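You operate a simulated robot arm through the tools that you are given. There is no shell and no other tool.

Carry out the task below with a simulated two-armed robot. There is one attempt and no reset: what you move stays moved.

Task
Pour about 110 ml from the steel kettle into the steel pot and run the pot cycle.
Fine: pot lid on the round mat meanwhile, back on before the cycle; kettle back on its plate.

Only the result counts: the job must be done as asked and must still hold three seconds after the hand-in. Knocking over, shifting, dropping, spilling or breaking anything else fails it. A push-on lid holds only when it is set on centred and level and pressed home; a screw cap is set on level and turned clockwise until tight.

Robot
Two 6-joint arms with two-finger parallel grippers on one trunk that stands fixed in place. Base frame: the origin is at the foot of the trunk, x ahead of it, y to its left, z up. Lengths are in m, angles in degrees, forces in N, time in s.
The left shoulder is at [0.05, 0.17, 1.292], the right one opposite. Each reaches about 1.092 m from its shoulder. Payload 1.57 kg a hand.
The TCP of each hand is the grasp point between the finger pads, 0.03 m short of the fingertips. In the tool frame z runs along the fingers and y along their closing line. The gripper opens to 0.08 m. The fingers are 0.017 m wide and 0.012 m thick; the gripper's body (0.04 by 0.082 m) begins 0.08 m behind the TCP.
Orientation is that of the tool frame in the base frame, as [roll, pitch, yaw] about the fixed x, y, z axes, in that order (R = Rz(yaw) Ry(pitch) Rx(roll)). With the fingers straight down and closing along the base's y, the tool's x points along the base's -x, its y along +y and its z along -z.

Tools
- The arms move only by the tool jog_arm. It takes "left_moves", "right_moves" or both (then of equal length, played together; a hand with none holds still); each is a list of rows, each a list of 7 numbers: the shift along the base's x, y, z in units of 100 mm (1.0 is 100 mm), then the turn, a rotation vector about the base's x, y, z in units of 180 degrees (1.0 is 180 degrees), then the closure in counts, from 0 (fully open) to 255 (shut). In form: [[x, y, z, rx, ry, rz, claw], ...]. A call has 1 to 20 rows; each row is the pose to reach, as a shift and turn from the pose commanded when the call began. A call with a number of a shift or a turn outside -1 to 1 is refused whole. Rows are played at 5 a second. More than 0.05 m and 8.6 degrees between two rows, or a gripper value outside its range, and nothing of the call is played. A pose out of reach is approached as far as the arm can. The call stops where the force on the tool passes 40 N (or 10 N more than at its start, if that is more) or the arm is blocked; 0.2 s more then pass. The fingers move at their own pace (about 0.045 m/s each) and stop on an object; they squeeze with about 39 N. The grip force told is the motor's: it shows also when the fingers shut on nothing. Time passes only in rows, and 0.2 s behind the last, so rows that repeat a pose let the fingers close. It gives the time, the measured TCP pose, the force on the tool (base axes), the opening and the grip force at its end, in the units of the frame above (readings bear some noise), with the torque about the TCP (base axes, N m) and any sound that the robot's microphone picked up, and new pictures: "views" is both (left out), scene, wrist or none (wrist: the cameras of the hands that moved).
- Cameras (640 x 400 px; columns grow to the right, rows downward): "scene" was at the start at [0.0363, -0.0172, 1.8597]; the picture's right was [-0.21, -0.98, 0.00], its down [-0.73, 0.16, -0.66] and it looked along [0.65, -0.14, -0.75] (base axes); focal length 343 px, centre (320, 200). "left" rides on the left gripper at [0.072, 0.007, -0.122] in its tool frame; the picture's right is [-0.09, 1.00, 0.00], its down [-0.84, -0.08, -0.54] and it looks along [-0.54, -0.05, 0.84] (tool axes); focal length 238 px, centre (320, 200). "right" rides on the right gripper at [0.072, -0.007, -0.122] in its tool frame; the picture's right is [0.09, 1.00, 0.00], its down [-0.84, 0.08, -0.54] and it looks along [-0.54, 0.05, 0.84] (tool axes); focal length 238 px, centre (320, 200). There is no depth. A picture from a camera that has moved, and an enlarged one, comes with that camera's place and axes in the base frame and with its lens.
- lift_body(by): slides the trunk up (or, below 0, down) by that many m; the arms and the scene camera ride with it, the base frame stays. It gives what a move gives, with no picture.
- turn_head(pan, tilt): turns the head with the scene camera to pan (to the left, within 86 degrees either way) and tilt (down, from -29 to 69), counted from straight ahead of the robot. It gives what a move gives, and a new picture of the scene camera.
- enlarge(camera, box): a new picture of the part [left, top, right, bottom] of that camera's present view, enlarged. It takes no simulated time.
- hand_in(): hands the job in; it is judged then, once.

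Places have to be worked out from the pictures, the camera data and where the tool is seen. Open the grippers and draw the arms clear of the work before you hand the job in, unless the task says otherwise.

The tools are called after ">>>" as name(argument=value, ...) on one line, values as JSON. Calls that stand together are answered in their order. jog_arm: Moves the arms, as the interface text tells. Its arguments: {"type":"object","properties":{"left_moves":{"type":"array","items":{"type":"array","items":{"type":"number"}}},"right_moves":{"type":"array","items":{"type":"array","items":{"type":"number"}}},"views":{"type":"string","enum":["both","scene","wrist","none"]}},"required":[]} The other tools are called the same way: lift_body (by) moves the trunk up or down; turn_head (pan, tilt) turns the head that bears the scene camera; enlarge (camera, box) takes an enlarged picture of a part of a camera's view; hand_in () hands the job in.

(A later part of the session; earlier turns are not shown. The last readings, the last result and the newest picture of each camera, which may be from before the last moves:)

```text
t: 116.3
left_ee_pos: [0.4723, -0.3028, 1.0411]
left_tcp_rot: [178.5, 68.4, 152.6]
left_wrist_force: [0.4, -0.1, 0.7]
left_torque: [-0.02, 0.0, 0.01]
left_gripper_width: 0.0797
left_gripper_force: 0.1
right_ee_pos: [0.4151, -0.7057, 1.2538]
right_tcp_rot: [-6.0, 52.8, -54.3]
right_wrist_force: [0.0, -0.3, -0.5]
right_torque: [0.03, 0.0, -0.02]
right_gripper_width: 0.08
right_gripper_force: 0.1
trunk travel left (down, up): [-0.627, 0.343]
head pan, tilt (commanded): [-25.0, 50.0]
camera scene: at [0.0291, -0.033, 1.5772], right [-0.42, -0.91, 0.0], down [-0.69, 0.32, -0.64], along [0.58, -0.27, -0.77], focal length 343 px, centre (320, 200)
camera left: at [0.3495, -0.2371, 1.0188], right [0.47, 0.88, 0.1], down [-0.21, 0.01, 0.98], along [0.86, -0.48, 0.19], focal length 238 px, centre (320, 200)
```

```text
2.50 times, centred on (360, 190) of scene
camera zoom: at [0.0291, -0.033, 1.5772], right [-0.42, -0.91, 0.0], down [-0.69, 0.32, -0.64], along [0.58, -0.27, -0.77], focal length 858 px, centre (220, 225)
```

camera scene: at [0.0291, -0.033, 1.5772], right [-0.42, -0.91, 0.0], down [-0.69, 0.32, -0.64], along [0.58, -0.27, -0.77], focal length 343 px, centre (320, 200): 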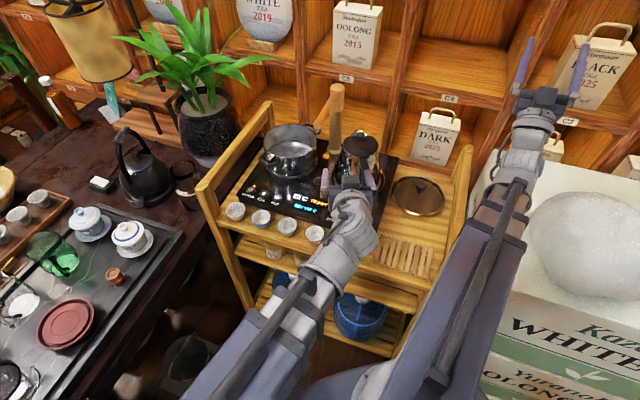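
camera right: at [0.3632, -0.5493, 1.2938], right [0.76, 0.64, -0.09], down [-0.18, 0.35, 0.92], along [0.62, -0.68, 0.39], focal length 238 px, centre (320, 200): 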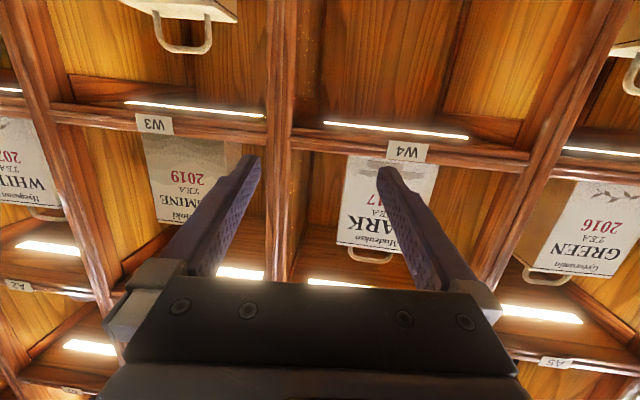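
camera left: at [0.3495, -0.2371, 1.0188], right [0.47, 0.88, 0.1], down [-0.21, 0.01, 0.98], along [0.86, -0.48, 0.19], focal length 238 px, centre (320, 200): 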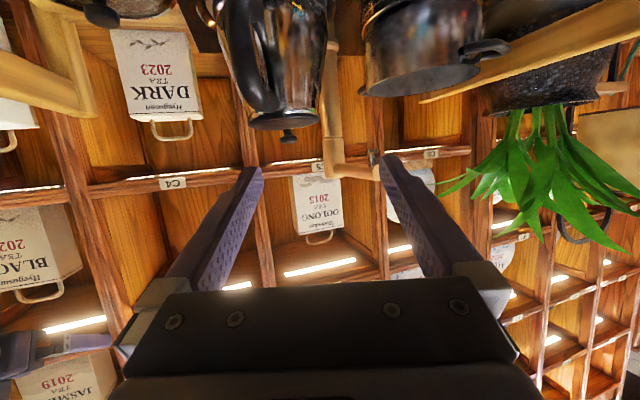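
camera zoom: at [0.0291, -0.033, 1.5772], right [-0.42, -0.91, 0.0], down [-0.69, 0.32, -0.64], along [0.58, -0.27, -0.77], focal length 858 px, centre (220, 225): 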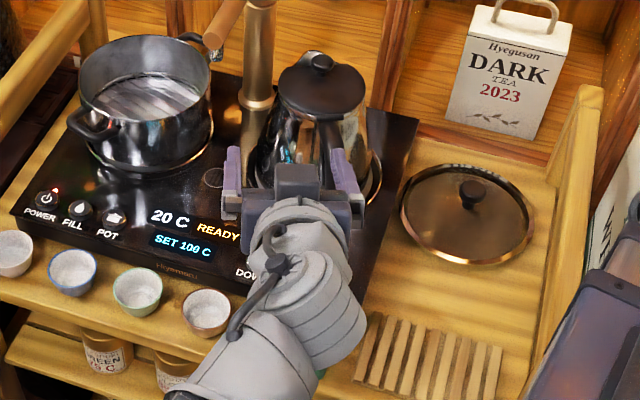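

Kettle upright on its plate, display "20 C READY". Now raise the trunk and swing the left hand away to its earlier parking place.

>>> lift_body(by=0.2)

>>> jog_arm(left_moves=[[0.1, 0.1, 0, 0, 0, -0.042, 0], [0.2, 0.2, 0, 0, 0, -0.084, 0], [0.3, 0.3, 0, 0, 0, -0.126, 0], [0.4, 0.4, 0, 0, 0, -0.168, 0], [0.5, 0.5, 0, 0, 0, -0.21, 0], [0.5, 0.6, 0, 0, 0, -0.252, 0], [0.5, 0.8, 0, 0, 0, -0.294, 0], [0.5, 1.0, 0, 0, 0, -0.333, 0]], views="none")

>>> jog_arm(left_moves=[[-0.1, 0.4, 0, 0, 0, 0, 0], [-0.2, 0.8, 0, 0, 0, 0, 0], [-0.3, 1.0, 0, 0, 0, 0, 0]], views="none")

>>> jog_arm(left_moves=[[0, 0.4, 0, 0, 0, 0, 0], [0, 0.8, 0, 0, 0, 0, 0], [0, 1.0, 0, 0, 0, 0, 0]], views="wrist")

```text
t: 118.5
left_ee_pos: [0.4745, -0.3039, 1.2413]
left_tcp_rot: [178.5, 68.4, 152.6]
left_wrist_force: [-0.1, -0.1, 0.8]
left_torque: [0.01, -0.01, -0.01]
left_gripper_width: 0.0801
left_gripper_force: 0.0
right_ee_pos: [0.4151, -0.7065, 1.4525]
right_tcp_rot: [-6.1, 53.0, -54.4]
right_wrist_force: [-0.9, 0.0, 0.1]
right_torque: [0.01, -0.01, 0.02]
right_gripper_width: 0.08
right_gripper_force: 0.1
trunk travel left (down, up): [-0.827, 0.143]
head pan, tilt (commanded): [-25.0, 50.0]
```

```text
t: 120.3
left_ee_pos: [0.5227, -0.205, 1.2402]
left_tcp_rot: [178.4, 68.6, 92.4]
left_wrist_force: [-0.5, -0.2, -0.8]
left_torque: [-0.01, 0.04, -0.01]
left_gripper_width: 0.08
left_gripper_force: 0.1
right_ee_pos: [0.415, -0.7057, 1.4528]
right_tcp_rot: [-6.1, 52.9, -54.3]
right_wrist_force: [0.6, -0.4, -0.1]
right_torque: [-0.01, 0.0, -0.01]
right_gripper_width: 0.08
right_gripper_force: 0.1
trunk travel left (down, up): [-0.827, 0.143]
head pan, tilt (commanded): [-25.0, 50.0]
```

```text
t: 121.1
left_ee_pos: [0.4934, -0.1039, 1.2408]
left_tcp_rot: [178.5, 68.6, 92.6]
left_wrist_force: [0.1, -0.2, -0.4]
left_torque: [0.02, -0.01, 0.01]
left_gripper_width: 0.08
left_gripper_force: 0.1
right_ee_pos: [0.4136, -0.7062, 1.4539]
right_tcp_rot: [-6.1, 53.0, -54.3]
right_wrist_force: [0.3, -0.3, 0.6]
right_torque: [0.0, 0.0, 0.02]
right_gripper_width: 0.08
right_gripper_force: 0.0
trunk travel left (down, up): [-0.827, 0.143]
head pan, tilt (commanded): [-25.0, 50.0]
```

```text
t: 121.9
left_ee_pos: [0.4904, -0.0027, 1.2409]
left_tcp_rot: [178.5, 68.5, 92.6]
left_wrist_force: [0.5, 0.0, -0.1]
left_torque: [-0.02, 0.03, -0.02]
left_gripper_width: 0.08
left_gripper_force: 0.1
right_ee_pos: [0.4142, -0.7055, 1.4536]
right_tcp_rot: [-6.1, 52.9, -54.3]
right_wrist_force: [0.1, -0.2, -0.7]
right_torque: [-0.01, 0.01, 0.03]
right_gripper_width: 0.0801
right_gripper_force: 0.0
trunk travel left (down, up): [-0.827, 0.143]
head pan, tilt (commanded): [-25.0, 50.0]
camera left: at [0.4855, 0.1357, 1.2189], right [0.99, 0.04, 0.1], down [-0.1, 0.19, 0.98], along [0.02, -0.98, 0.19], focal length 238 px, centre (320, 200)
```

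left: 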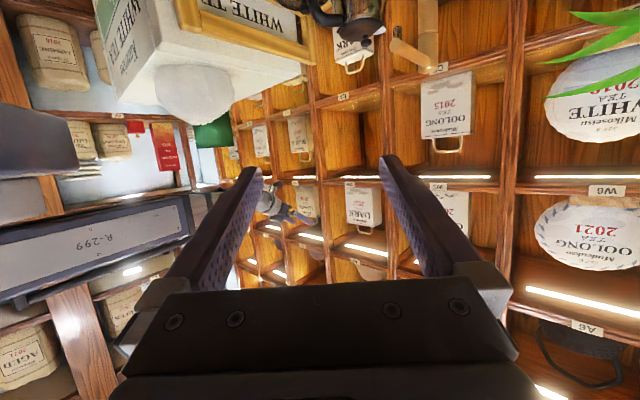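

Move the left hand a bit further and pitch it down 20° so its camera can watch the pot from the side.

>>> jog_arm(left_moves=[[0, 0.4, 0, 0.037, 0, 0, 0], [0, 0.8, 0, 0.074, 0, 0, 0], [0, 1.0, 0, 0.111, 0, 0, 0]], views="wrist")

```text
t: 122.7
left_ee_pos: [0.4969, 0.0953, 1.1766]
left_tcp_rot: [177.2, 48.4, 91.6]
left_wrist_force: [-0.2, 0.2, 0.2]
left_torque: [0.01, 0.04, -0.03]
left_gripper_width: 0.0799
left_gripper_force: 0.1
left hand out of reach, approached as far as the arm can: row 1, 2, 3
right_ee_pos: [0.4145, -0.7067, 1.4535]
right_tcp_rot: [-6.1, 52.9, -54.4]
right_wrist_force: [0.2, -0.4, 0.4]
right_torque: [-0.01, 0.01, 0.0]
right_gripper_width: 0.08
right_gripper_force: 0.0
trunk travel left (down, up): [-0.827, 0.143]
head pan, tilt (commanded): [-25.0, 50.0]
camera left: at [0.4925, 0.2333, 1.203], right [0.99, 0.0, 0.1], down [-0.1, -0.16, 0.98], along [0.02, -0.99, -0.15], focal length 238 px, centre (320, 200)
```

left: 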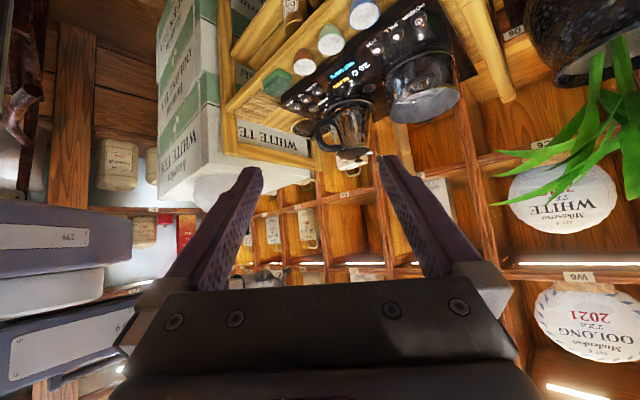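

Now bring the right hand back to fingers-down: first pitch down 127° (16 rows).

>>> jog_arm(right_moves=[[0, 0, 0, 0.0321, 0.0302, 0, 0], [0, 0, 0, 0.0641, 0.0604, 0, 0], [0, 0, 0, 0.0962, 0.0907, 0, 0], [0, 0, 0, 0.1283, 0.1209, 0, 0], [0, 0, 0, 0.1603, 0.1511, 0, 0], [0, 0, 0, 0.1924, 0.1813, 0, 0], [0, 0, 0, 0.2244, 0.2115, 0, 0], [0, 0, 0, 0.2565, 0.2418, 0, 0], [0, 0, 0, 0.2886, 0.272, 0, 0], [0, 0, 0, 0.3206, 0.3022, 0, 0], [0, 0, 0, 0.3527, 0.3324, 0, 0], [0, 0, 0, 0.3848, 0.3626, 0, 0], [0, 0, 0, 0.4168, 0.3928, 0, 0], [0, 0, 0, 0.4489, 0.4231, 0, 0], [0, 0, 0, 0.4809, 0.4533, 0, 0], [0, 0, 0, 0.513, 0.4835, 0, 0]], views="wrist")

```text
t: 126.1
left_ee_pos: [0.4969, 0.0941, 1.1752]
left_tcp_rot: [177.2, 48.6, 91.5]
left_wrist_force: [0.8, 0.0, 0.5]
left_torque: [0.0, 0.01, -0.01]
left_gripper_width: 0.0802
left_gripper_force: 0.0
right_ee_pos: [0.4196, -0.713, 1.0998]
right_tcp_rot: [180.0, -0.3, 137.8]
right_wrist_force: [0.2, -0.2, 0.2]
right_torque: [0.03, 0.01, -0.01]
right_gripper_width: 0.0799
right_gripper_force: 0.0
right hand out of reach, approached as far as the arm can: row 1, 2, 3, 4, 5, 6, 7, 8, 9, 10, 11, 12, 13, 14, 15, 16
trunk travel left (down, up): [-0.827, 0.143]
head pan, tilt (commanded): [-25.0, 50.0]
camera right: at [0.362, -0.6697, 1.2227], right [0.6, 0.8, 0.0], down [0.67, -0.51, 0.54], along [0.43, -0.32, -0.84], focal length 238 px, centre (320, 200)
```

right: 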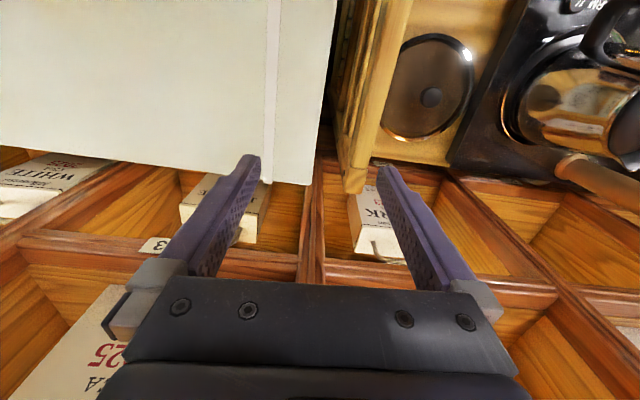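

Fingers are down. Rotate +42° about z and move over the mat lid.

>>> jog_arm(right_moves=[[0.14, 0.17, 0, 0, 0, 0.039, 0], [0.28, 0.34, 0, 0, 0, 0.078, 0], [0.42, 0.51, 0, 0, 0, 0.117, 0], [0.56, 0.68, 0, 0, 0, 0.156, 0], [0.7, 0.85, 0, 0, 0, 0.195, 0], [0.85, 1.0, 0, 0, 0, 0.2344, 0]], views="none")

>>> jog_arm(right_moves=[[0.0, 0.2, 0, 0, 0, 0, 0], [0.0, 0.37, 0, 0, 0, 0, 0]], views="wrist")

>>> enlarge(camera="right", box=[220, 20, 420, 220])

```text
t: 127.5
left_ee_pos: [0.4966, 0.0952, 1.1753]
left_tcp_rot: [177.1, 48.5, 91.5]
left_wrist_force: [0.4, 0.1, -1.1]
left_torque: [0.02, 0.0, 0.04]
left_gripper_width: 0.08
left_gripper_force: 0.0
right_ee_pos: [0.4976, -0.6051, 1.1025]
right_tcp_rot: [-180.0, 0.0, -179.7]
right_wrist_force: [-0.6, 0.6, 0.0]
right_torque: [0.0, -0.04, 0.01]
right_gripper_width: 0.0801
right_gripper_force: 0.0
right hand out of reach, approached as far as the arm can: row 2, 3, 4, 5, 6
trunk travel left (down, up): [-0.827, 0.143]
head pan, tilt (commanded): [-25.0, 50.0]
```

```text
t: 128.1
left_ee_pos: [0.4963, 0.0955, 1.176]
left_tcp_rot: [177.2, 48.5, 91.5]
left_wrist_force: [0.4, 0.8, -0.8]
left_torque: [0.0, -0.03, 0.04]
left_gripper_width: 0.0803
left_gripper_force: 0.1
right_ee_pos: [0.4982, -0.5695, 1.1022]
right_tcp_rot: [-180.0, -0.1, -179.9]
right_wrist_force: [0.6, -0.7, 0.1]
right_torque: [0.0, 0.02, 0.0]
right_gripper_width: 0.08
right_gripper_force: 0.1
trunk travel left (down, up): [-0.827, 0.143]
head pan, tilt (commanded): [-25.0, 50.0]
camera right: at [0.4262, -0.5759, 1.2231], right [-0.09, 1.0, 0.0], down [0.84, 0.08, 0.54], along [0.54, 0.05, -0.84], focal length 238 px, centre (320, 200)
```

right: 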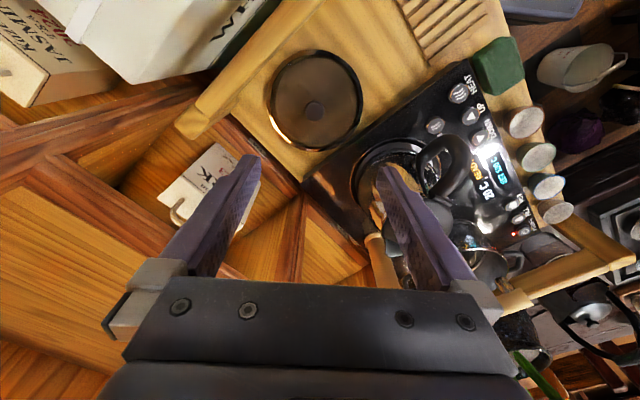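

```text
2.00 times, centred on (320, 120) of right
camera zoom: at [0.4262, -0.5759, 1.2231], right [-0.09, 1.0, 0.0], down [0.84, 0.08, 0.54], along [0.54, 0.05, -0.84], focal length 477 px, centre (320, 360)
```

zoom: 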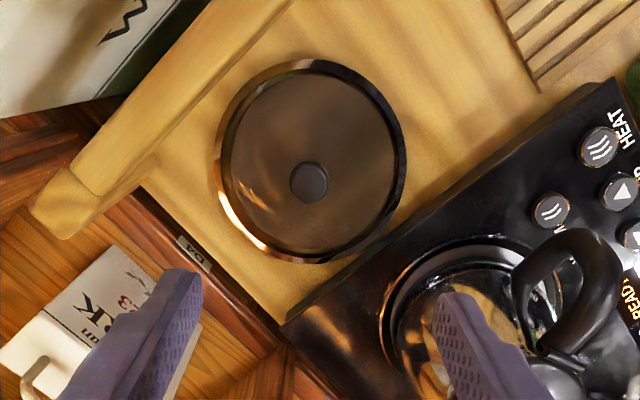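

Shift onto the knob at (0.5057,-0.5765) and lower 0.19, then check alignment.

>>> jog_arm(right_moves=[[0.04, -0.035, 0, 0, 0, 0, 0], [0.075, -0.07, 0, 0, 0, 0, 0], [0.075, -0.07, 0, 0, 0, 0, 0]], views="none")

>>> lift_body(by=-0.19)

>>> enlarge(camera="right", box=[220, 80, 420, 280])

```text
t: 128.9
left_ee_pos: [0.4959, 0.0951, 1.1766]
left_tcp_rot: [177.1, 48.5, 91.5]
left_wrist_force: [0.9, -0.2, 0.3]
left_torque: [0.02, 0.03, 0.01]
left_gripper_width: 0.0802
left_gripper_force: 0.0
right_ee_pos: [0.5059, -0.5765, 1.1023]
right_tcp_rot: [-179.9, 0.1, -179.9]
right_wrist_force: [-0.3, -0.7, -0.4]
right_torque: [0.02, 0.0, 0.01]
right_gripper_width: 0.0797
right_gripper_force: 0.0
trunk travel left (down, up): [-0.827, 0.143]
head pan, tilt (commanded): [-25.0, 50.0]
```

```text
t: 131.0
left_ee_pos: [0.4962, 0.0946, 0.9867]
left_tcp_rot: [177.2, 48.6, 91.5]
left_wrist_force: [-0.7, 0.3, 0.2]
left_torque: [0.0, 0.05, 0.03]
left_gripper_width: 0.0803
left_gripper_force: 0.2
right_ee_pos: [0.5061, -0.5766, 0.9125]
right_tcp_rot: [180.0, 0.0, -179.9]
right_wrist_force: [-0.6, 0.2, 0.3]
right_torque: [-0.01, -0.02, 0.01]
right_gripper_width: 0.0802
right_gripper_force: 0.1
trunk travel left (down, up): [-0.637, 0.333]
head pan, tilt (commanded): [-25.0, 50.0]
```

```text
2.00 times, centred on (320, 180) of right
camera zoom: at [0.4348, -0.5826, 1.0332], right [-0.09, 1.0, 0.0], down [0.84, 0.08, 0.54], along [0.54, 0.05, -0.84], focal length 477 px, centre (320, 240)
```

zoom: 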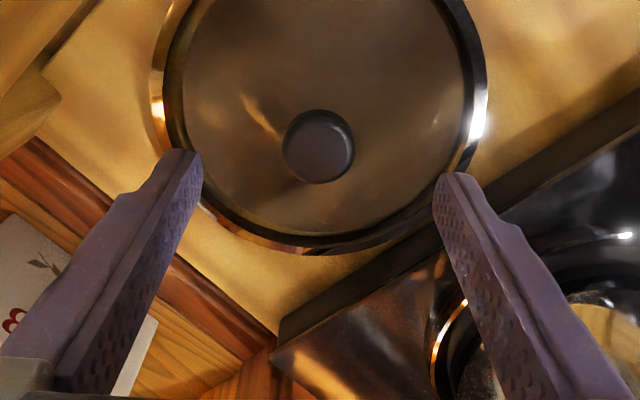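

Knob centred. Lower the remaining 0.049 and grip the knob.

>>> lift_body(by=-0.0485)

>>> jog_arm(right_moves=[[0, 0, 0, 0, 0, 0, 80], [0, 0, 0, 0, 0, 0, 160], [0, 0, 0, 0, 0, 0, 255], [0, 0, 0, 0, 0, 0, 255], [0, 0, 0, 0, 0, 0, 255], [0, 0, 0, 0, 0, 0, 255]], views="wrist")

```text
t: 131.9
left_ee_pos: [0.4961, 0.0951, 0.9374]
left_tcp_rot: [177.1, 48.5, 91.5]
left_wrist_force: [0.0, -0.7, -0.5]
left_torque: [0.0, 0.02, 0.01]
left_gripper_width: 0.0801
left_gripper_force: 0.1
right_ee_pos: [0.5063, -0.5755, 0.863]
right_tcp_rot: [180.0, 0.1, -179.9]
right_wrist_force: [0.2, -1.6, 0.5]
right_torque: [-0.02, -0.02, 0.01]
right_gripper_width: 0.0799
right_gripper_force: 0.1
trunk travel left (down, up): [-0.588, 0.382]
head pan, tilt (commanded): [-25.0, 50.0]
```

```text
t: 133.3
left_ee_pos: [0.4962, 0.0947, 0.937]
left_tcp_rot: [177.1, 48.4, 91.5]
left_wrist_force: [1.6, -1.5, -0.1]
left_torque: [-0.01, 0.0, 0.0]
left_gripper_width: 0.0801
left_gripper_force: 0.1
right_ee_pos: [0.5059, -0.5759, 0.8629]
right_tcp_rot: [-180.0, -0.1, -180.0]
right_wrist_force: [-1.1, -0.6, -0.7]
right_torque: [-0.03, -0.01, 0.01]
right_gripper_width: 0.0286
right_gripper_force: 39.1
trunk travel left (down, up): [-0.588, 0.382]
head pan, tilt (commanded): [-25.0, 50.0]
camera right: at [0.4348, -0.5826, 0.9847], right [-0.09, 1.0, 0.0], down [0.84, 0.08, 0.54], along [0.54, 0.05, -0.84], focal length 238 px, centre (320, 200)
```

right: 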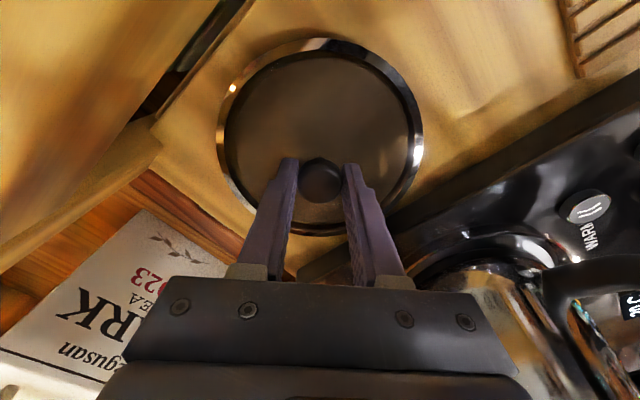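

Lid gripped. I lift it 0.04, shift 2.5 mm toward the board for rail clearance, and continue up as I came.

>>> lift_body(by=0.035)

>>> jog_arm(right_moves=[[0.024, 0.024, 0, 0, 0, 0, 255], [0.024, 0.024, 0, 0, 0, 0, 255]], views="wrist")

>>> enlarge(camera="scene", box=[360, 100, 480, 220])

```text
t: 134.1
left_ee_pos: [0.4973, 0.0945, 0.9722]
left_tcp_rot: [177.2, 48.5, 91.5]
left_wrist_force: [0.9, -0.4, 0.4]
left_torque: [0.02, -0.01, 0.0]
left_gripper_width: 0.0799
left_gripper_force: 0.0
right_ee_pos: [0.5063, -0.5753, 0.8969]
right_tcp_rot: [180.0, -0.1, -179.9]
right_wrist_force: [0.1, -0.3, -1.5]
right_torque: [0.0, 0.01, 0.0]
right_gripper_width: 0.0285
right_gripper_force: 38.6
trunk travel left (down, up): [-0.623, 0.347]
head pan, tilt (commanded): [-25.0, 50.0]
```

```text
t: 134.7
left_ee_pos: [0.4973, 0.0948, 0.9722]
left_tcp_rot: [177.1, 48.4, 91.5]
left_wrist_force: [0.5, 0.0, 0.5]
left_torque: [0.0, 0.0, 0.0]
left_gripper_width: 0.0797
left_gripper_force: 0.0
right_ee_pos: [0.5088, -0.5758, 0.8978]
right_tcp_rot: [180.0, 0.0, 179.9]
right_wrist_force: [-0.1, 0.2, -1.5]
right_torque: [0.03, -0.03, 0.02]
right_gripper_width: 0.0287
right_gripper_force: 38.2
trunk travel left (down, up): [-0.623, 0.347]
head pan, tilt (commanded): [-25.0, 50.0]
camera right: at [0.4371, -0.5805, 1.0196], right [-0.09, 1.0, 0.0], down [0.84, 0.08, 0.54], along [0.54, 0.05, -0.84], focal length 238 px, centre (320, 200)
```

right: 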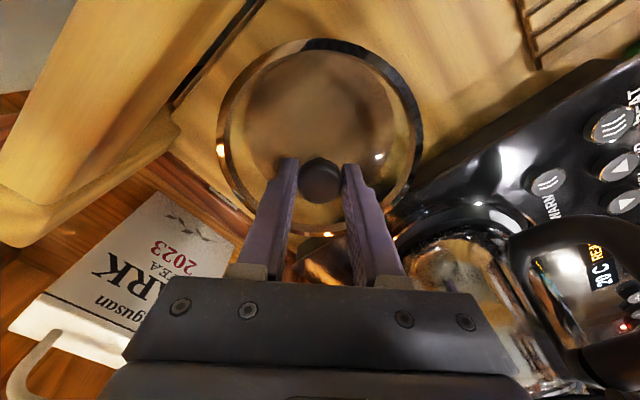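

```text
3.33 times, centred on (420, 160) of scene
camera zoom: at [0.0294, -0.0334, 1.5737], right [-0.42, -0.91, 0.0], down [-0.69, 0.32, -0.64], along [0.58, -0.27, -0.77], focal length 1144 px, centre (-13, 333)
```

zoom: 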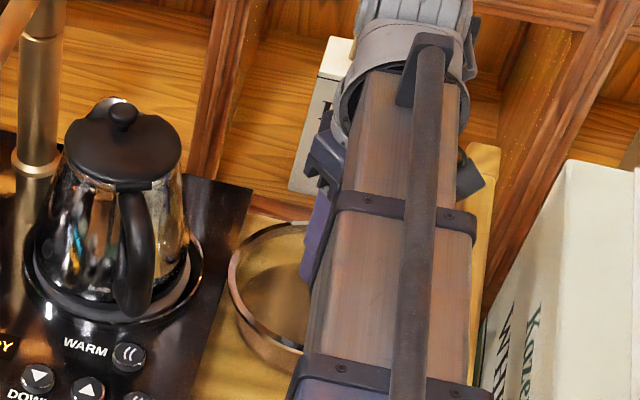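

Clearances look the same as on the way down. Raise the trunk fully (0.277).

>>> lift_body(by=0.05)

>>> lift_body(by=0.227)

>>> jog_arm(right_moves=[[0.28, 0.32, 0, 0, 0, 0, 255], [0.56, 0.65, 0, 0, 0, 0, 255], [0.84, 0.98, 0, 0, 0, 0, 255]], views="wrist")

```text
t: 135.6
left_ee_pos: [0.4966, 0.0943, 1.0233]
left_tcp_rot: [177.1, 48.5, 91.4]
left_wrist_force: [0.7, -0.7, -0.7]
left_torque: [-0.01, 0.03, 0.01]
left_gripper_width: 0.0802
left_gripper_force: 0.1
right_ee_pos: [0.5081, -0.5737, 0.9473]
right_tcp_rot: [179.9, -0.1, 180.0]
right_wrist_force: [0.0, -0.6, -1.9]
right_torque: [0.0, 0.01, 0.02]
right_gripper_width: 0.0286
right_gripper_force: 38.8
trunk travel left (down, up): [-0.673, 0.297]
head pan, tilt (commanded): [-25.0, 50.0]
```

```text
t: 138.0
left_ee_pos: [0.496, 0.0952, 1.2494]
left_tcp_rot: [177.2, 48.5, 91.5]
left_wrist_force: [-0.2, 0.2, -0.1]
left_torque: [0.01, 0.01, 0.02]
left_gripper_width: 0.08
left_gripper_force: 0.0
right_ee_pos: [0.5095, -0.574, 1.1746]
right_tcp_rot: [179.9, -0.1, -179.9]
right_wrist_force: [0.4, -0.1, -1.5]
right_torque: [0.04, 0.0, 0.0]
right_gripper_width: 0.0283
right_gripper_force: 38.6
trunk travel left (down, up): [-0.9, 0.07]
head pan, tilt (commanded): [-25.0, 50.0]
```

```text
t: 138.8
left_ee_pos: [0.4967, 0.0949, 1.2497]
left_tcp_rot: [177.3, 48.6, 91.5]
left_wrist_force: [0.1, 0.4, 0.0]
left_torque: [0.01, -0.03, -0.01]
left_gripper_width: 0.0798
left_gripper_force: 0.0
right_ee_pos: [0.5933, -0.4761, 1.1743]
right_tcp_rot: [-180.0, -0.1, 180.0]
right_wrist_force: [0.6, 0.2, -1.7]
right_torque: [0.01, 0.01, -0.02]
right_gripper_width: 0.0283
right_gripper_force: 38.4
trunk travel left (down, up): [-0.9, 0.07]
head pan, tilt (commanded): [-25.0, 50.0]
camera right: at [0.5216, -0.4818, 1.2966], right [-0.09, 1.0, 0.0], down [0.84, 0.08, 0.54], along [0.54, 0.05, -0.84], focal length 238 px, centre (320, 200)
```

right: 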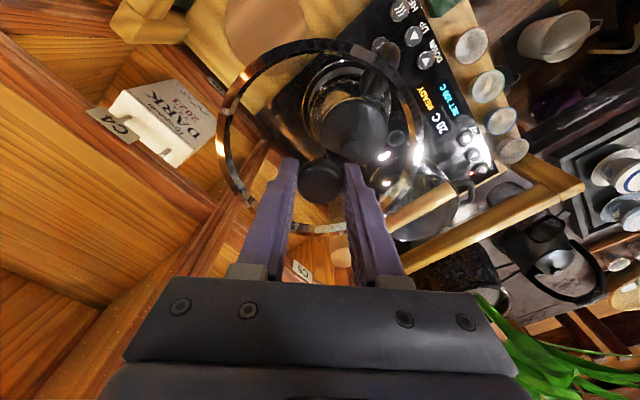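

Continue carrying the lid to above the pot.

>>> jog_arm(right_moves=[[0.28, 0.33, 0, 0, 0, 0, 255], [0.56, 0.66, 0, 0, 0, 0, 255], [0.83, 0.99, 0, 0, 0, 0, 255]], views="none")

>>> jog_arm(right_moves=[[0.28, 0.33, 0, 0, 0, 0, 255], [0.56, 0.66, 0, 0, 0, 0, 255], [0.83, 0.985, 0, 0, 0, 0, 255]], views="none")

>>> jog_arm(right_moves=[[0, 0, 0, 0, 0, 0, 255]], views="both")

```text
t: 139.6
left_ee_pos: [0.4974, 0.0955, 1.2489]
left_tcp_rot: [177.2, 48.5, 91.5]
left_wrist_force: [0.9, 0.9, 0.1]
left_torque: [-0.01, -0.01, -0.01]
left_gripper_width: 0.0801
left_gripper_force: 0.0
right_ee_pos: [0.6735, -0.375, 1.1749]
right_tcp_rot: [180.0, -0.2, 179.9]
right_wrist_force: [0.1, 0.3, -1.7]
right_torque: [-0.01, 0.04, -0.02]
right_gripper_width: 0.0284
right_gripper_force: 38.7
trunk travel left (down, up): [-0.9, 0.07]
head pan, tilt (commanded): [-25.0, 50.0]
```

```text
t: 140.4
left_ee_pos: [0.4972, 0.0949, 1.2486]
left_tcp_rot: [177.2, 48.4, 91.6]
left_wrist_force: [-0.8, -0.3, -0.6]
left_torque: [-0.01, 0.01, -0.04]
left_gripper_width: 0.08
left_gripper_force: 0.1
right_ee_pos: [0.7567, -0.2777, 1.1739]
right_tcp_rot: [180.0, 0.0, 180.0]
right_wrist_force: [0.6, -0.7, -2.0]
right_torque: [0.0, 0.0, -0.01]
right_gripper_width: 0.029
right_gripper_force: 38.9
trunk travel left (down, up): [-0.9, 0.07]
head pan, tilt (commanded): [-25.0, 50.0]
```

```text
t: 140.8
left_ee_pos: [0.4971, 0.0958, 1.2483]
left_tcp_rot: [177.3, 48.5, 91.5]
left_wrist_force: [-0.4, -0.6, 0.3]
left_torque: [-0.02, -0.01, 0.01]
left_gripper_width: 0.0799
left_gripper_force: 0.1
right_ee_pos: [0.7564, -0.2795, 1.1742]
right_tcp_rot: [180.0, 0.0, -179.9]
right_wrist_force: [-0.2, 0.0, -0.6]
right_torque: [-0.01, 0.0, 0.02]
right_gripper_width: 0.0286
right_gripper_force: 38.3
trunk travel left (down, up): [-0.9, 0.07]
head pan, tilt (commanded): [-25.0, 50.0]
camera scene: at [0.0298, -0.0329, 1.8507], right [-0.42, -0.91, 0.0], down [-0.69, 0.32, -0.64], along [0.58, -0.27, -0.77], focal length 343 px, centre (320, 200)
camera right: at [0.6856, -0.285, 1.2965], right [-0.09, 1.0, 0.0], down [0.84, 0.08, 0.54], along [0.54, 0.05, -0.84], focal length 238 px, centre (320, 200)
```

scene: 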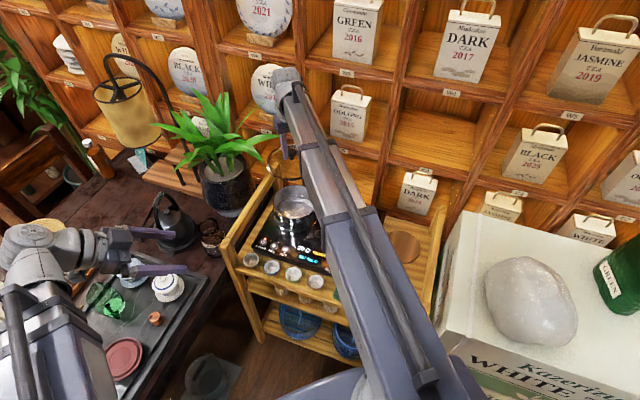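
right: 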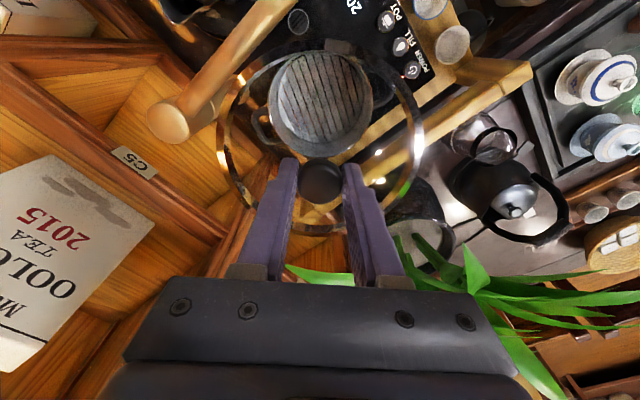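

I check in a zoom that the pot is where it was and the lid will be concentric.

>>> enlarge(camera="right", box=[250, 40, 390, 160])

>>> enlarge(camera="scene", box=[240, 130, 360, 260])

```text
3.33 times, centred on (320, 100) of right
camera zoom: at [0.6856, -0.285, 1.2965], right [-0.09, 1.0, 0.0], down [0.84, 0.08, 0.54], along [0.54, 0.05, -0.84], focal length 794 px, centre (320, 533)
```

zoom: 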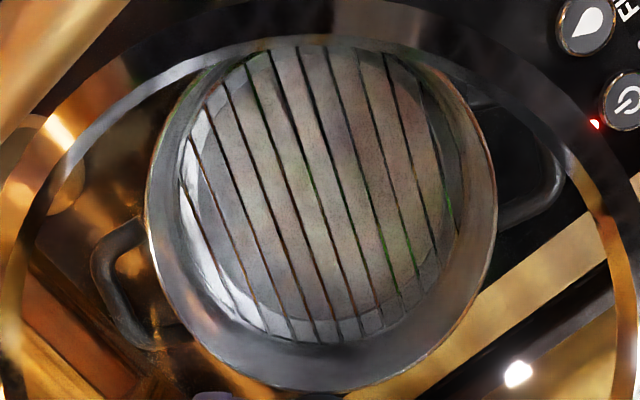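

```text
3.08 times, centred on (300, 195) of scene
camera zoom: at [0.0298, -0.0329, 1.8507], right [-0.42, -0.91, 0.0], down [-0.69, 0.32, -0.64], along [0.58, -0.27, -0.77], focal length 1056 px, centre (382, 215)
```

zoom: 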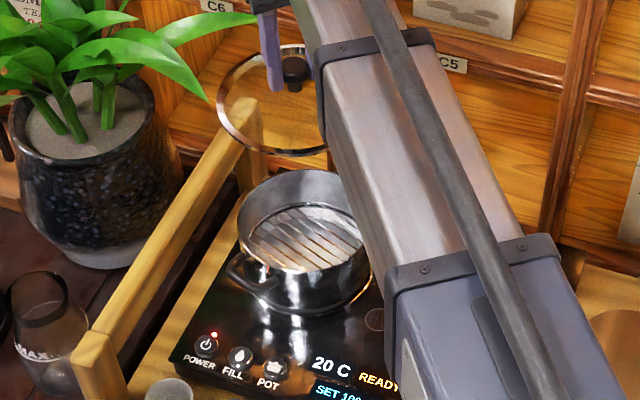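

Pot unmoved. I nudge +2.3 mm in x (TCP 0.7588,-0.2788 as at removal) and lower 0.16 to just above the rim.

>>> jog_arm(right_moves=[[0.023, 0, 0, 0, 0, 0, 255], [0.023, 0, 0, 0, 0, 0, 255]], views="none")

>>> lift_body(by=-0.16)

>>> jog_arm(right_moves=[[0, 0, 0, 0, 0, 0, 255]], views="wrist")

>>> enlarge(camera="right", box=[220, 30, 420, 190])

>>> enlarge(camera="left", box=[360, 60, 520, 180])

```text
t: 141.4
left_ee_pos: [0.4962, 0.0963, 1.2489]
left_tcp_rot: [177.1, 48.5, 91.5]
left_wrist_force: [-1.2, -0.6, 0.6]
left_torque: [0.03, 0.01, 0.03]
left_gripper_width: 0.08
left_gripper_force: 0.0
right_ee_pos: [0.7591, -0.2792, 1.1747]
right_tcp_rot: [180.0, -0.1, -180.0]
right_wrist_force: [0.8, 0.6, -1.9]
right_torque: [0.01, -0.02, -0.01]
right_gripper_width: 0.0286
right_gripper_force: 38.5
trunk travel left (down, up): [-0.9, 0.07]
head pan, tilt (commanded): [-25.0, 50.0]
```

```text
t: 143.2
left_ee_pos: [0.4973, 0.0956, 1.0882]
left_tcp_rot: [177.0, 48.5, 91.5]
left_wrist_force: [-0.4, 0.1, 0.0]
left_torque: [0.02, 0.0, 0.0]
left_gripper_width: 0.08
left_gripper_force: 0.1
right_ee_pos: [0.76, -0.2787, 1.015]
right_tcp_rot: [179.9, -0.1, -179.9]
right_wrist_force: [-0.2, -1.6, -1.6]
right_torque: [-0.01, -0.01, 0.03]
right_gripper_width: 0.0288
right_gripper_force: 38.6
trunk travel left (down, up): [-0.74, 0.23]
head pan, tilt (commanded): [-25.0, 50.0]
```

```text
t: 143.6
left_ee_pos: [0.4972, 0.0954, 1.0893]
left_tcp_rot: [177.1, 48.5, 91.4]
left_wrist_force: [0.1, -0.7, 0.0]
left_torque: [0.0, 0.0, 0.01]
left_gripper_width: 0.0803
left_gripper_force: 0.0
right_ee_pos: [0.7589, -0.279, 1.0152]
right_tcp_rot: [-179.9, 0.0, -179.9]
right_wrist_force: [0.4, 0.4, -1.8]
right_torque: [-0.03, 0.0, -0.01]
right_gripper_width: 0.0287
right_gripper_force: 38.7
trunk travel left (down, up): [-0.74, 0.23]
head pan, tilt (commanded): [-25.0, 50.0]
camera right: at [0.6881, -0.2855, 1.1366], right [-0.09, 1.0, 0.0], down [0.84, 0.08, 0.54], along [0.54, 0.05, -0.84], focal length 238 px, centre (320, 200)
```

right: 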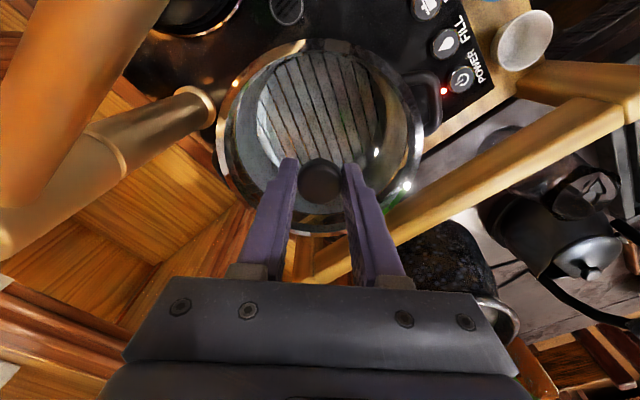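

```text
2.50 times, centred on (320, 110) of right
camera zoom: at [0.6881, -0.2855, 1.1366], right [-0.09, 1.0, 0.0], down [0.84, 0.08, 0.54], along [0.54, 0.05, -0.84], focal length 596 px, centre (320, 425)
```

zoom: 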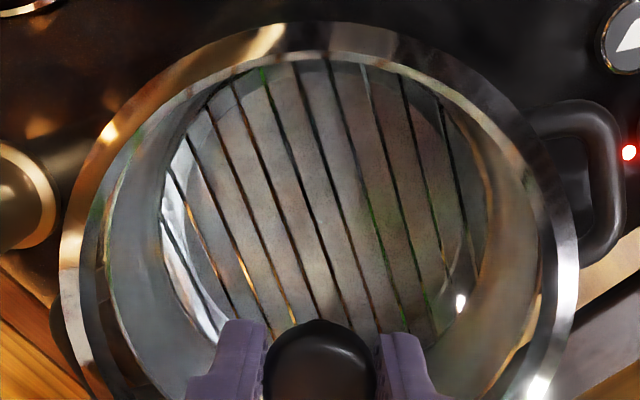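

```text
3.33 times, centred on (440, 120) of left
camera zoom: at [0.4926, 0.2329, 1.1165], right [0.99, 0.0, 0.1], down [-0.1, -0.15, 0.98], along [0.02, -0.99, -0.15], focal length 794 px, centre (-80, 467)
```

zoom: 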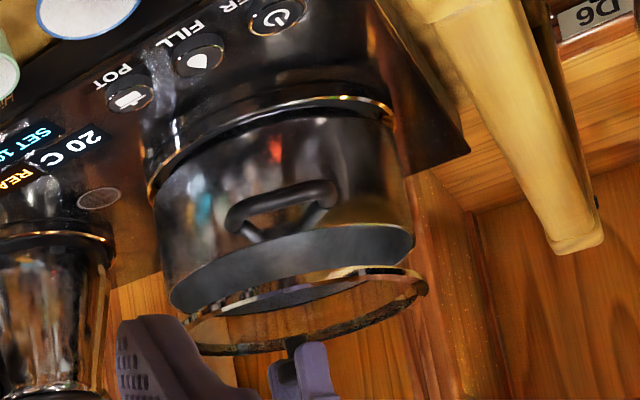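

I zoom further from the side view to verify concentricity of the lid ring and pot rim.

>>> enlarge(camera="left", box=[400, 90, 500, 170])

>>> enlarge(camera="scene", box=[250, 90, 350, 190])

```text
5.00 times, centred on (450, 130) of left
camera zoom: at [0.4926, 0.2329, 1.1165], right [0.99, 0.0, 0.1], down [-0.1, -0.15, 0.98], along [0.02, -0.99, -0.15], focal length 1192 px, centre (-330, 550)
```

zoom: 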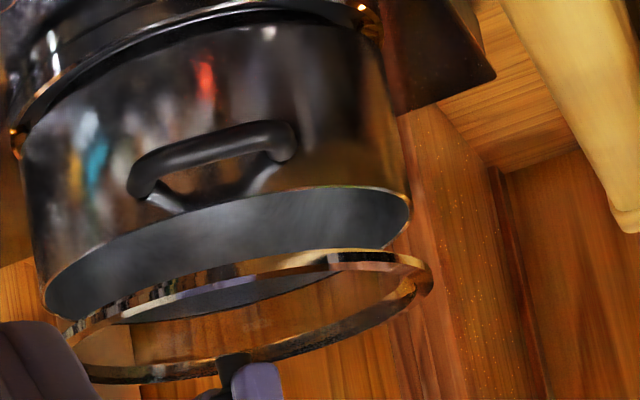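

```text
4.00 times, centred on (300, 140) of scene
camera zoom: at [0.0294, -0.0333, 1.6907], right [-0.42, -0.91, 0.0], down [-0.69, 0.32, -0.64], along [0.58, -0.27, -0.77], focal length 1372 px, centre (400, 440)
```

zoom: 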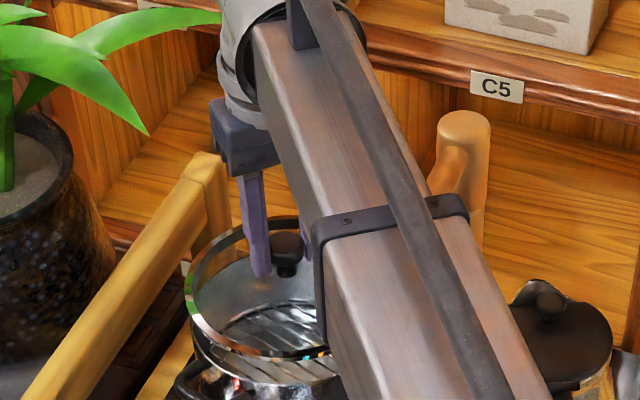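

Alignment is within ~1 mm; I shift +1 mm in y, then lower 0.022 toward the rim.

>>> jog_arm(right_moves=[[0, 0.01, 0, 0, 0, 0, 255], [0, 0.01, 0, 0, 0, 0, 255]], views="none")

>>> lift_body(by=-0.022)

>>> jog_arm(right_moves=[[0, 0, 0, 0, 0, 0, 255]], views="none")

>>> enlarge(camera="left", box=[400, 90, 500, 170])

>>> enlarge(camera="right", box=[220, 30, 420, 190])

```text
t: 144.2
left_ee_pos: [0.4963, 0.0939, 1.0891]
left_tcp_rot: [177.2, 48.5, 91.6]
left_wrist_force: [0.8, -0.1, -0.3]
left_torque: [0.01, -0.01, -0.04]
left_gripper_width: 0.0801
left_gripper_force: 0.1
right_ee_pos: [0.7606, -0.2782, 1.0147]
right_tcp_rot: [-180.0, -0.1, -179.8]
right_wrist_force: [-0.4, 0.1, -1.6]
right_torque: [0.0, 0.0, 0.0]
right_gripper_width: 0.0288
right_gripper_force: 38.8
trunk travel left (down, up): [-0.74, 0.23]
head pan, tilt (commanded): [-25.0, 50.0]
```

```text
t: 144.9
left_ee_pos: [0.4962, 0.0955, 1.0675]
left_tcp_rot: [177.2, 48.5, 91.5]
left_wrist_force: [0.1, -0.8, -0.1]
left_torque: [0.02, 0.02, 0.0]
left_gripper_width: 0.0796
left_gripper_force: 0.1
right_ee_pos: [0.7583, -0.2773, 0.9927]
right_tcp_rot: [179.9, 0.0, -179.8]
right_wrist_force: [-0.2, -0.7, -1.7]
right_torque: [0.0, -0.02, -0.01]
right_gripper_width: 0.0286
right_gripper_force: 39.0
trunk travel left (down, up): [-0.718, 0.252]
head pan, tilt (commanded): [-25.0, 50.0]
```

```text
t: 145.3
left_ee_pos: [0.4964, 0.0941, 1.0675]
left_tcp_rot: [177.1, 48.5, 91.5]
left_wrist_force: [-0.3, 0.4, 0.6]
left_torque: [0.01, -0.01, 0.02]
left_gripper_width: 0.08
left_gripper_force: 0.1
right_ee_pos: [0.7601, -0.278, 0.9939]
right_tcp_rot: [-180.0, 0.0, -179.9]
right_wrist_force: [0.2, -0.7, -1.4]
right_torque: [0.02, -0.01, -0.02]
right_gripper_width: 0.0284
right_gripper_force: 38.3
trunk travel left (down, up): [-0.718, 0.252]
head pan, tilt (commanded): [-25.0, 50.0]
```

```text
5.00 times, centred on (450, 130) of left
camera zoom: at [0.4925, 0.2329, 1.0946], right [0.99, 0.0, 0.1], down [-0.1, -0.15, 0.98], along [0.02, -0.99, -0.15], focal length 1192 px, centre (-330, 550)
```

zoom: 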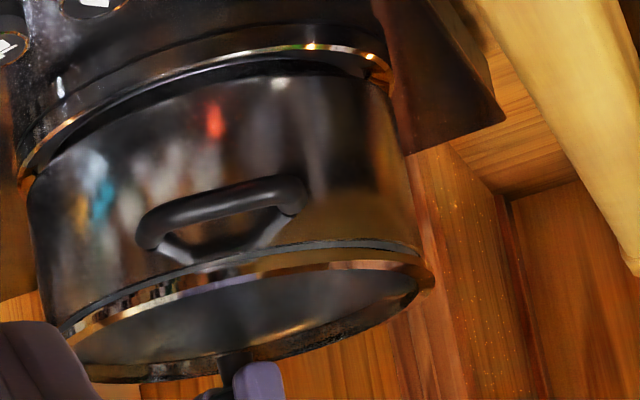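

```text
2.50 times, centred on (320, 110) of right
camera zoom: at [0.6882, -0.2844, 1.1146], right [-0.09, 1.0, 0.0], down [0.84, 0.08, 0.54], along [0.54, 0.05, -0.84], focal length 596 px, centre (320, 425)
```

zoom: 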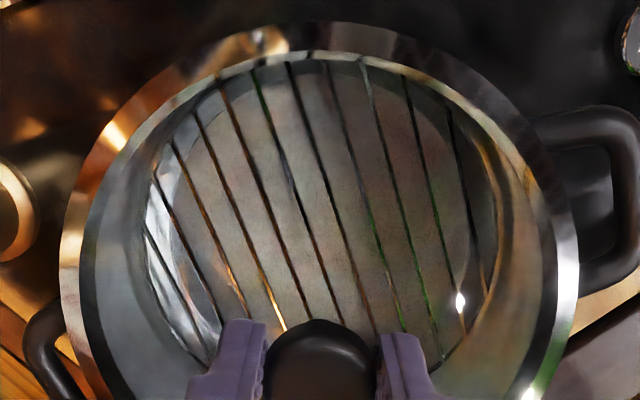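

The lid is ~6 mm above its seat and concentric. I lower in small steps and press home while watching force and sound.

>>> lift_body(by=-0.006)

>>> lift_body(by=-0.003)

>>> enlarge(camera="left", box=[400, 90, 500, 170])

```text
t: 145.8
left_ee_pos: [0.4962, 0.0947, 1.0611]
left_tcp_rot: [177.2, 48.5, 91.5]
left_wrist_force: [0.2, 0.2, -0.1]
left_torque: [-0.02, 0.01, -0.05]
left_gripper_width: 0.0798
left_gripper_force: 0.0
right_ee_pos: [0.7597, -0.2781, 0.9862]
right_tcp_rot: [180.0, -0.1, -179.9]
right_wrist_force: [-0.9, -0.9, 0.4]
right_torque: [0.2, 0.06, 0.01]
right_gripper_width: 0.0287
right_gripper_force: 38.7
trunk travel left (down, up): [-0.712, 0.258]
head pan, tilt (commanded): [-25.0, 50.0]
```

```text
t: 146.4
left_ee_pos: [0.4953, 0.0941, 1.0609]
left_tcp_rot: [177.0, 48.6, 91.4]
left_wrist_force: [0.7, -0.2, -0.2]
left_torque: [0.03, -0.04, 0.01]
left_gripper_width: 0.0802
left_gripper_force: 0.1
right_ee_pos: [0.7604, -0.277, 0.9868]
right_tcp_rot: [-179.9, 0.4, -180.0]
right_wrist_force: [0.6, -0.6, 24.1]
right_torque: [0.03, 0.02, 0.0]
right_gripper_width: 0.0285
right_gripper_force: 38.5
trunk travel left (down, up): [-0.71, 0.26]
head pan, tilt (commanded): [-25.0, 50.0]
stopped: the force on the tool passed its limit at 41 N (the readings are from after the stop); the commanded pose is now the measured one
```

```text
5.00 times, centred on (450, 130) of left
camera zoom: at [0.4909, 0.2336, 1.0872], right [0.99, 0.0, 0.1], down [-0.1, -0.15, 0.98], along [0.02, -0.99, -0.15], focal length 1192 px, centre (-330, 550)
```

zoom: 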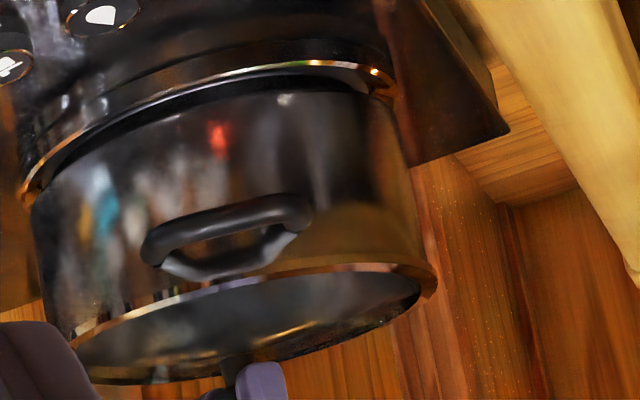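

Contact with 41 N peak; ring looks flush. I press a bit more (steady) and listen for a click.

>>> jog_arm(right_moves=[[0, 0, 0, 0, 0, 0, 255], [0, 0, 0, 0, 0, 0, 255]], views="none")

>>> lift_body(by=-0.003)

>>> jog_arm(right_moves=[[0, 0, 0, 0, 0, 0, 255], [0, 0, 0, 0, 0, 0, 255]], views="none")

```text
t: 147.1
left_ee_pos: [0.4953, 0.0957, 1.0596]
left_tcp_rot: [177.0, 48.5, 91.3]
left_wrist_force: [-0.1, -0.5, -0.1]
left_torque: [-0.02, -0.01, 0.02]
left_gripper_width: 0.0802
left_gripper_force: 0.0
right_ee_pos: [0.7593, -0.2789, 0.9864]
right_tcp_rot: [-179.9, 0.3, 180.0]
right_wrist_force: [0.2, 0.3, 24.8]
right_torque: [0.0, -0.09, -0.04]
right_gripper_width: 0.0284
right_gripper_force: 39.1
trunk travel left (down, up): [-0.71, 0.26]
head pan, tilt (commanded): [-25.0, 50.0]
```

```text
t: 147.4
left_ee_pos: [0.4939, 0.0963, 1.0595]
left_tcp_rot: [176.9, 48.6, 91.3]
left_wrist_force: [-0.3, -0.9, 0.1]
left_torque: [0.0, 0.01, -0.01]
left_gripper_width: 0.08
left_gripper_force: 0.1
right_ee_pos: [0.7599, -0.2777, 0.9867]
right_tcp_rot: [-179.8, 0.4, 180.0]
right_wrist_force: [-1.0, 0.0, 30.8]
right_torque: [-0.03, -0.24, -0.01]
right_gripper_width: 0.0287
right_gripper_force: 39.1
trunk travel left (down, up): [-0.709, 0.261]
head pan, tilt (commanded): [-25.0, 50.0]
stopped: the force on the tool passed its limit at 44 N (the readings are from after the stop); the commanded pose is now the measured one
```

```text
t: 148.0
left_ee_pos: [0.4944, 0.0959, 1.0591]
left_tcp_rot: [176.9, 48.6, 91.4]
left_wrist_force: [0.2, 0.7, 0.0]
left_torque: [-0.04, 0.01, -0.02]
left_gripper_width: 0.0798
left_gripper_force: 0.1
right_ee_pos: [0.7592, -0.2781, 0.9857]
right_tcp_rot: [-179.9, 0.4, -179.9]
right_wrist_force: [-1.4, 0.5, 29.8]
right_torque: [0.01, -0.12, -0.03]
right_gripper_width: 0.0288
right_gripper_force: 38.7
trunk travel left (down, up): [-0.709, 0.261]
head pan, tilt (commanded): [-25.0, 50.0]
```

Lid is at its original height (TCP z 0.986) with 30 N steady, 44 N peak. I relieve slightly to keep a light down-force, then open the fingers and listen.

>>> lift_body(by=0.001)

>>> jog_arm(right_moves=[[0, 0, 0, 0, 0, 0, 200], [0, 0, 0, 0, 0, 0, 120], [0, 0, 0, 0, 0, 0, 60], [0, 0, 0, 0, 0, 0, 60], [0, 0, 0, 0, 0, 0, 60]], views="wrist")

>>> enlarge(camera="left", box=[400, 90, 500, 170])

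```text
t: 148.5
left_ee_pos: [0.4951, 0.0947, 1.0596]
left_tcp_rot: [177.0, 48.5, 91.5]
left_wrist_force: [0.6, -0.2, -0.2]
left_torque: [0.01, -0.02, -0.02]
left_gripper_width: 0.0801
left_gripper_force: 0.1
right_ee_pos: [0.7596, -0.278, 0.9872]
right_tcp_rot: [-179.9, 0.2, 180.0]
right_wrist_force: [-7.1, 2.0, 12.9]
right_torque: [0.04, -0.29, 0.02]
right_gripper_width: 0.0286
right_gripper_force: 38.4
trunk travel left (down, up): [-0.71, 0.26]
head pan, tilt (commanded): [-25.0, 50.0]
```

```text
t: 149.7
left_ee_pos: [0.4956, 0.0953, 1.0593]
left_tcp_rot: [177.1, 48.4, 91.5]
left_wrist_force: [-0.4, -0.1, -0.5]
left_torque: [0.01, -0.01, 0.02]
left_gripper_width: 0.0801
left_gripper_force: 0.0
right_ee_pos: [0.7612, -0.2791, 0.986]
right_tcp_rot: [-179.9, 0.3, -180.0]
right_wrist_force: [-1.2, 0.5, 0.4]
right_torque: [-0.01, 0.0, -0.02]
right_gripper_width: 0.0611
right_gripper_force: 0.1
trunk travel left (down, up): [-0.71, 0.26]
head pan, tilt (commanded): [-25.0, 50.0]
heard: snap
camera right: at [0.6899, -0.2851, 1.1063], right [-0.09, 1.0, 0.0], down [0.83, 0.08, 0.55], along [0.54, 0.05, -0.84], focal length 238 px, centre (320, 200)
```

right: 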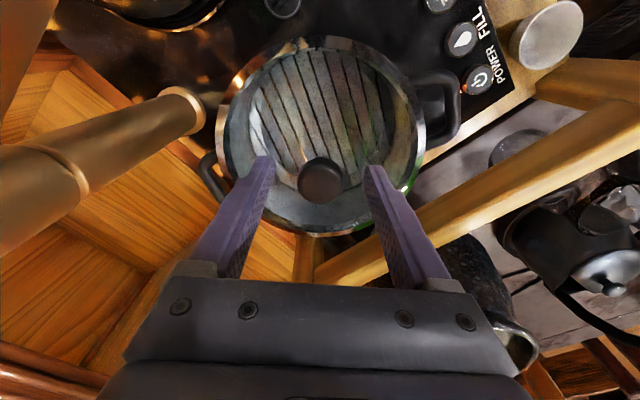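

```text
5.00 times, centred on (450, 130) of left
camera zoom: at [0.4926, 0.2329, 1.0866], right [0.99, 0.0, 0.1], down [-0.1, -0.15, 0.98], along [0.02, -0.99, -0.15], focal length 1192 px, centre (-330, 550)
```

zoom: 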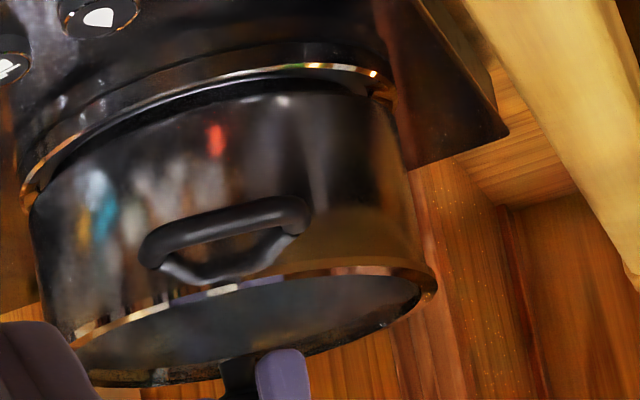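

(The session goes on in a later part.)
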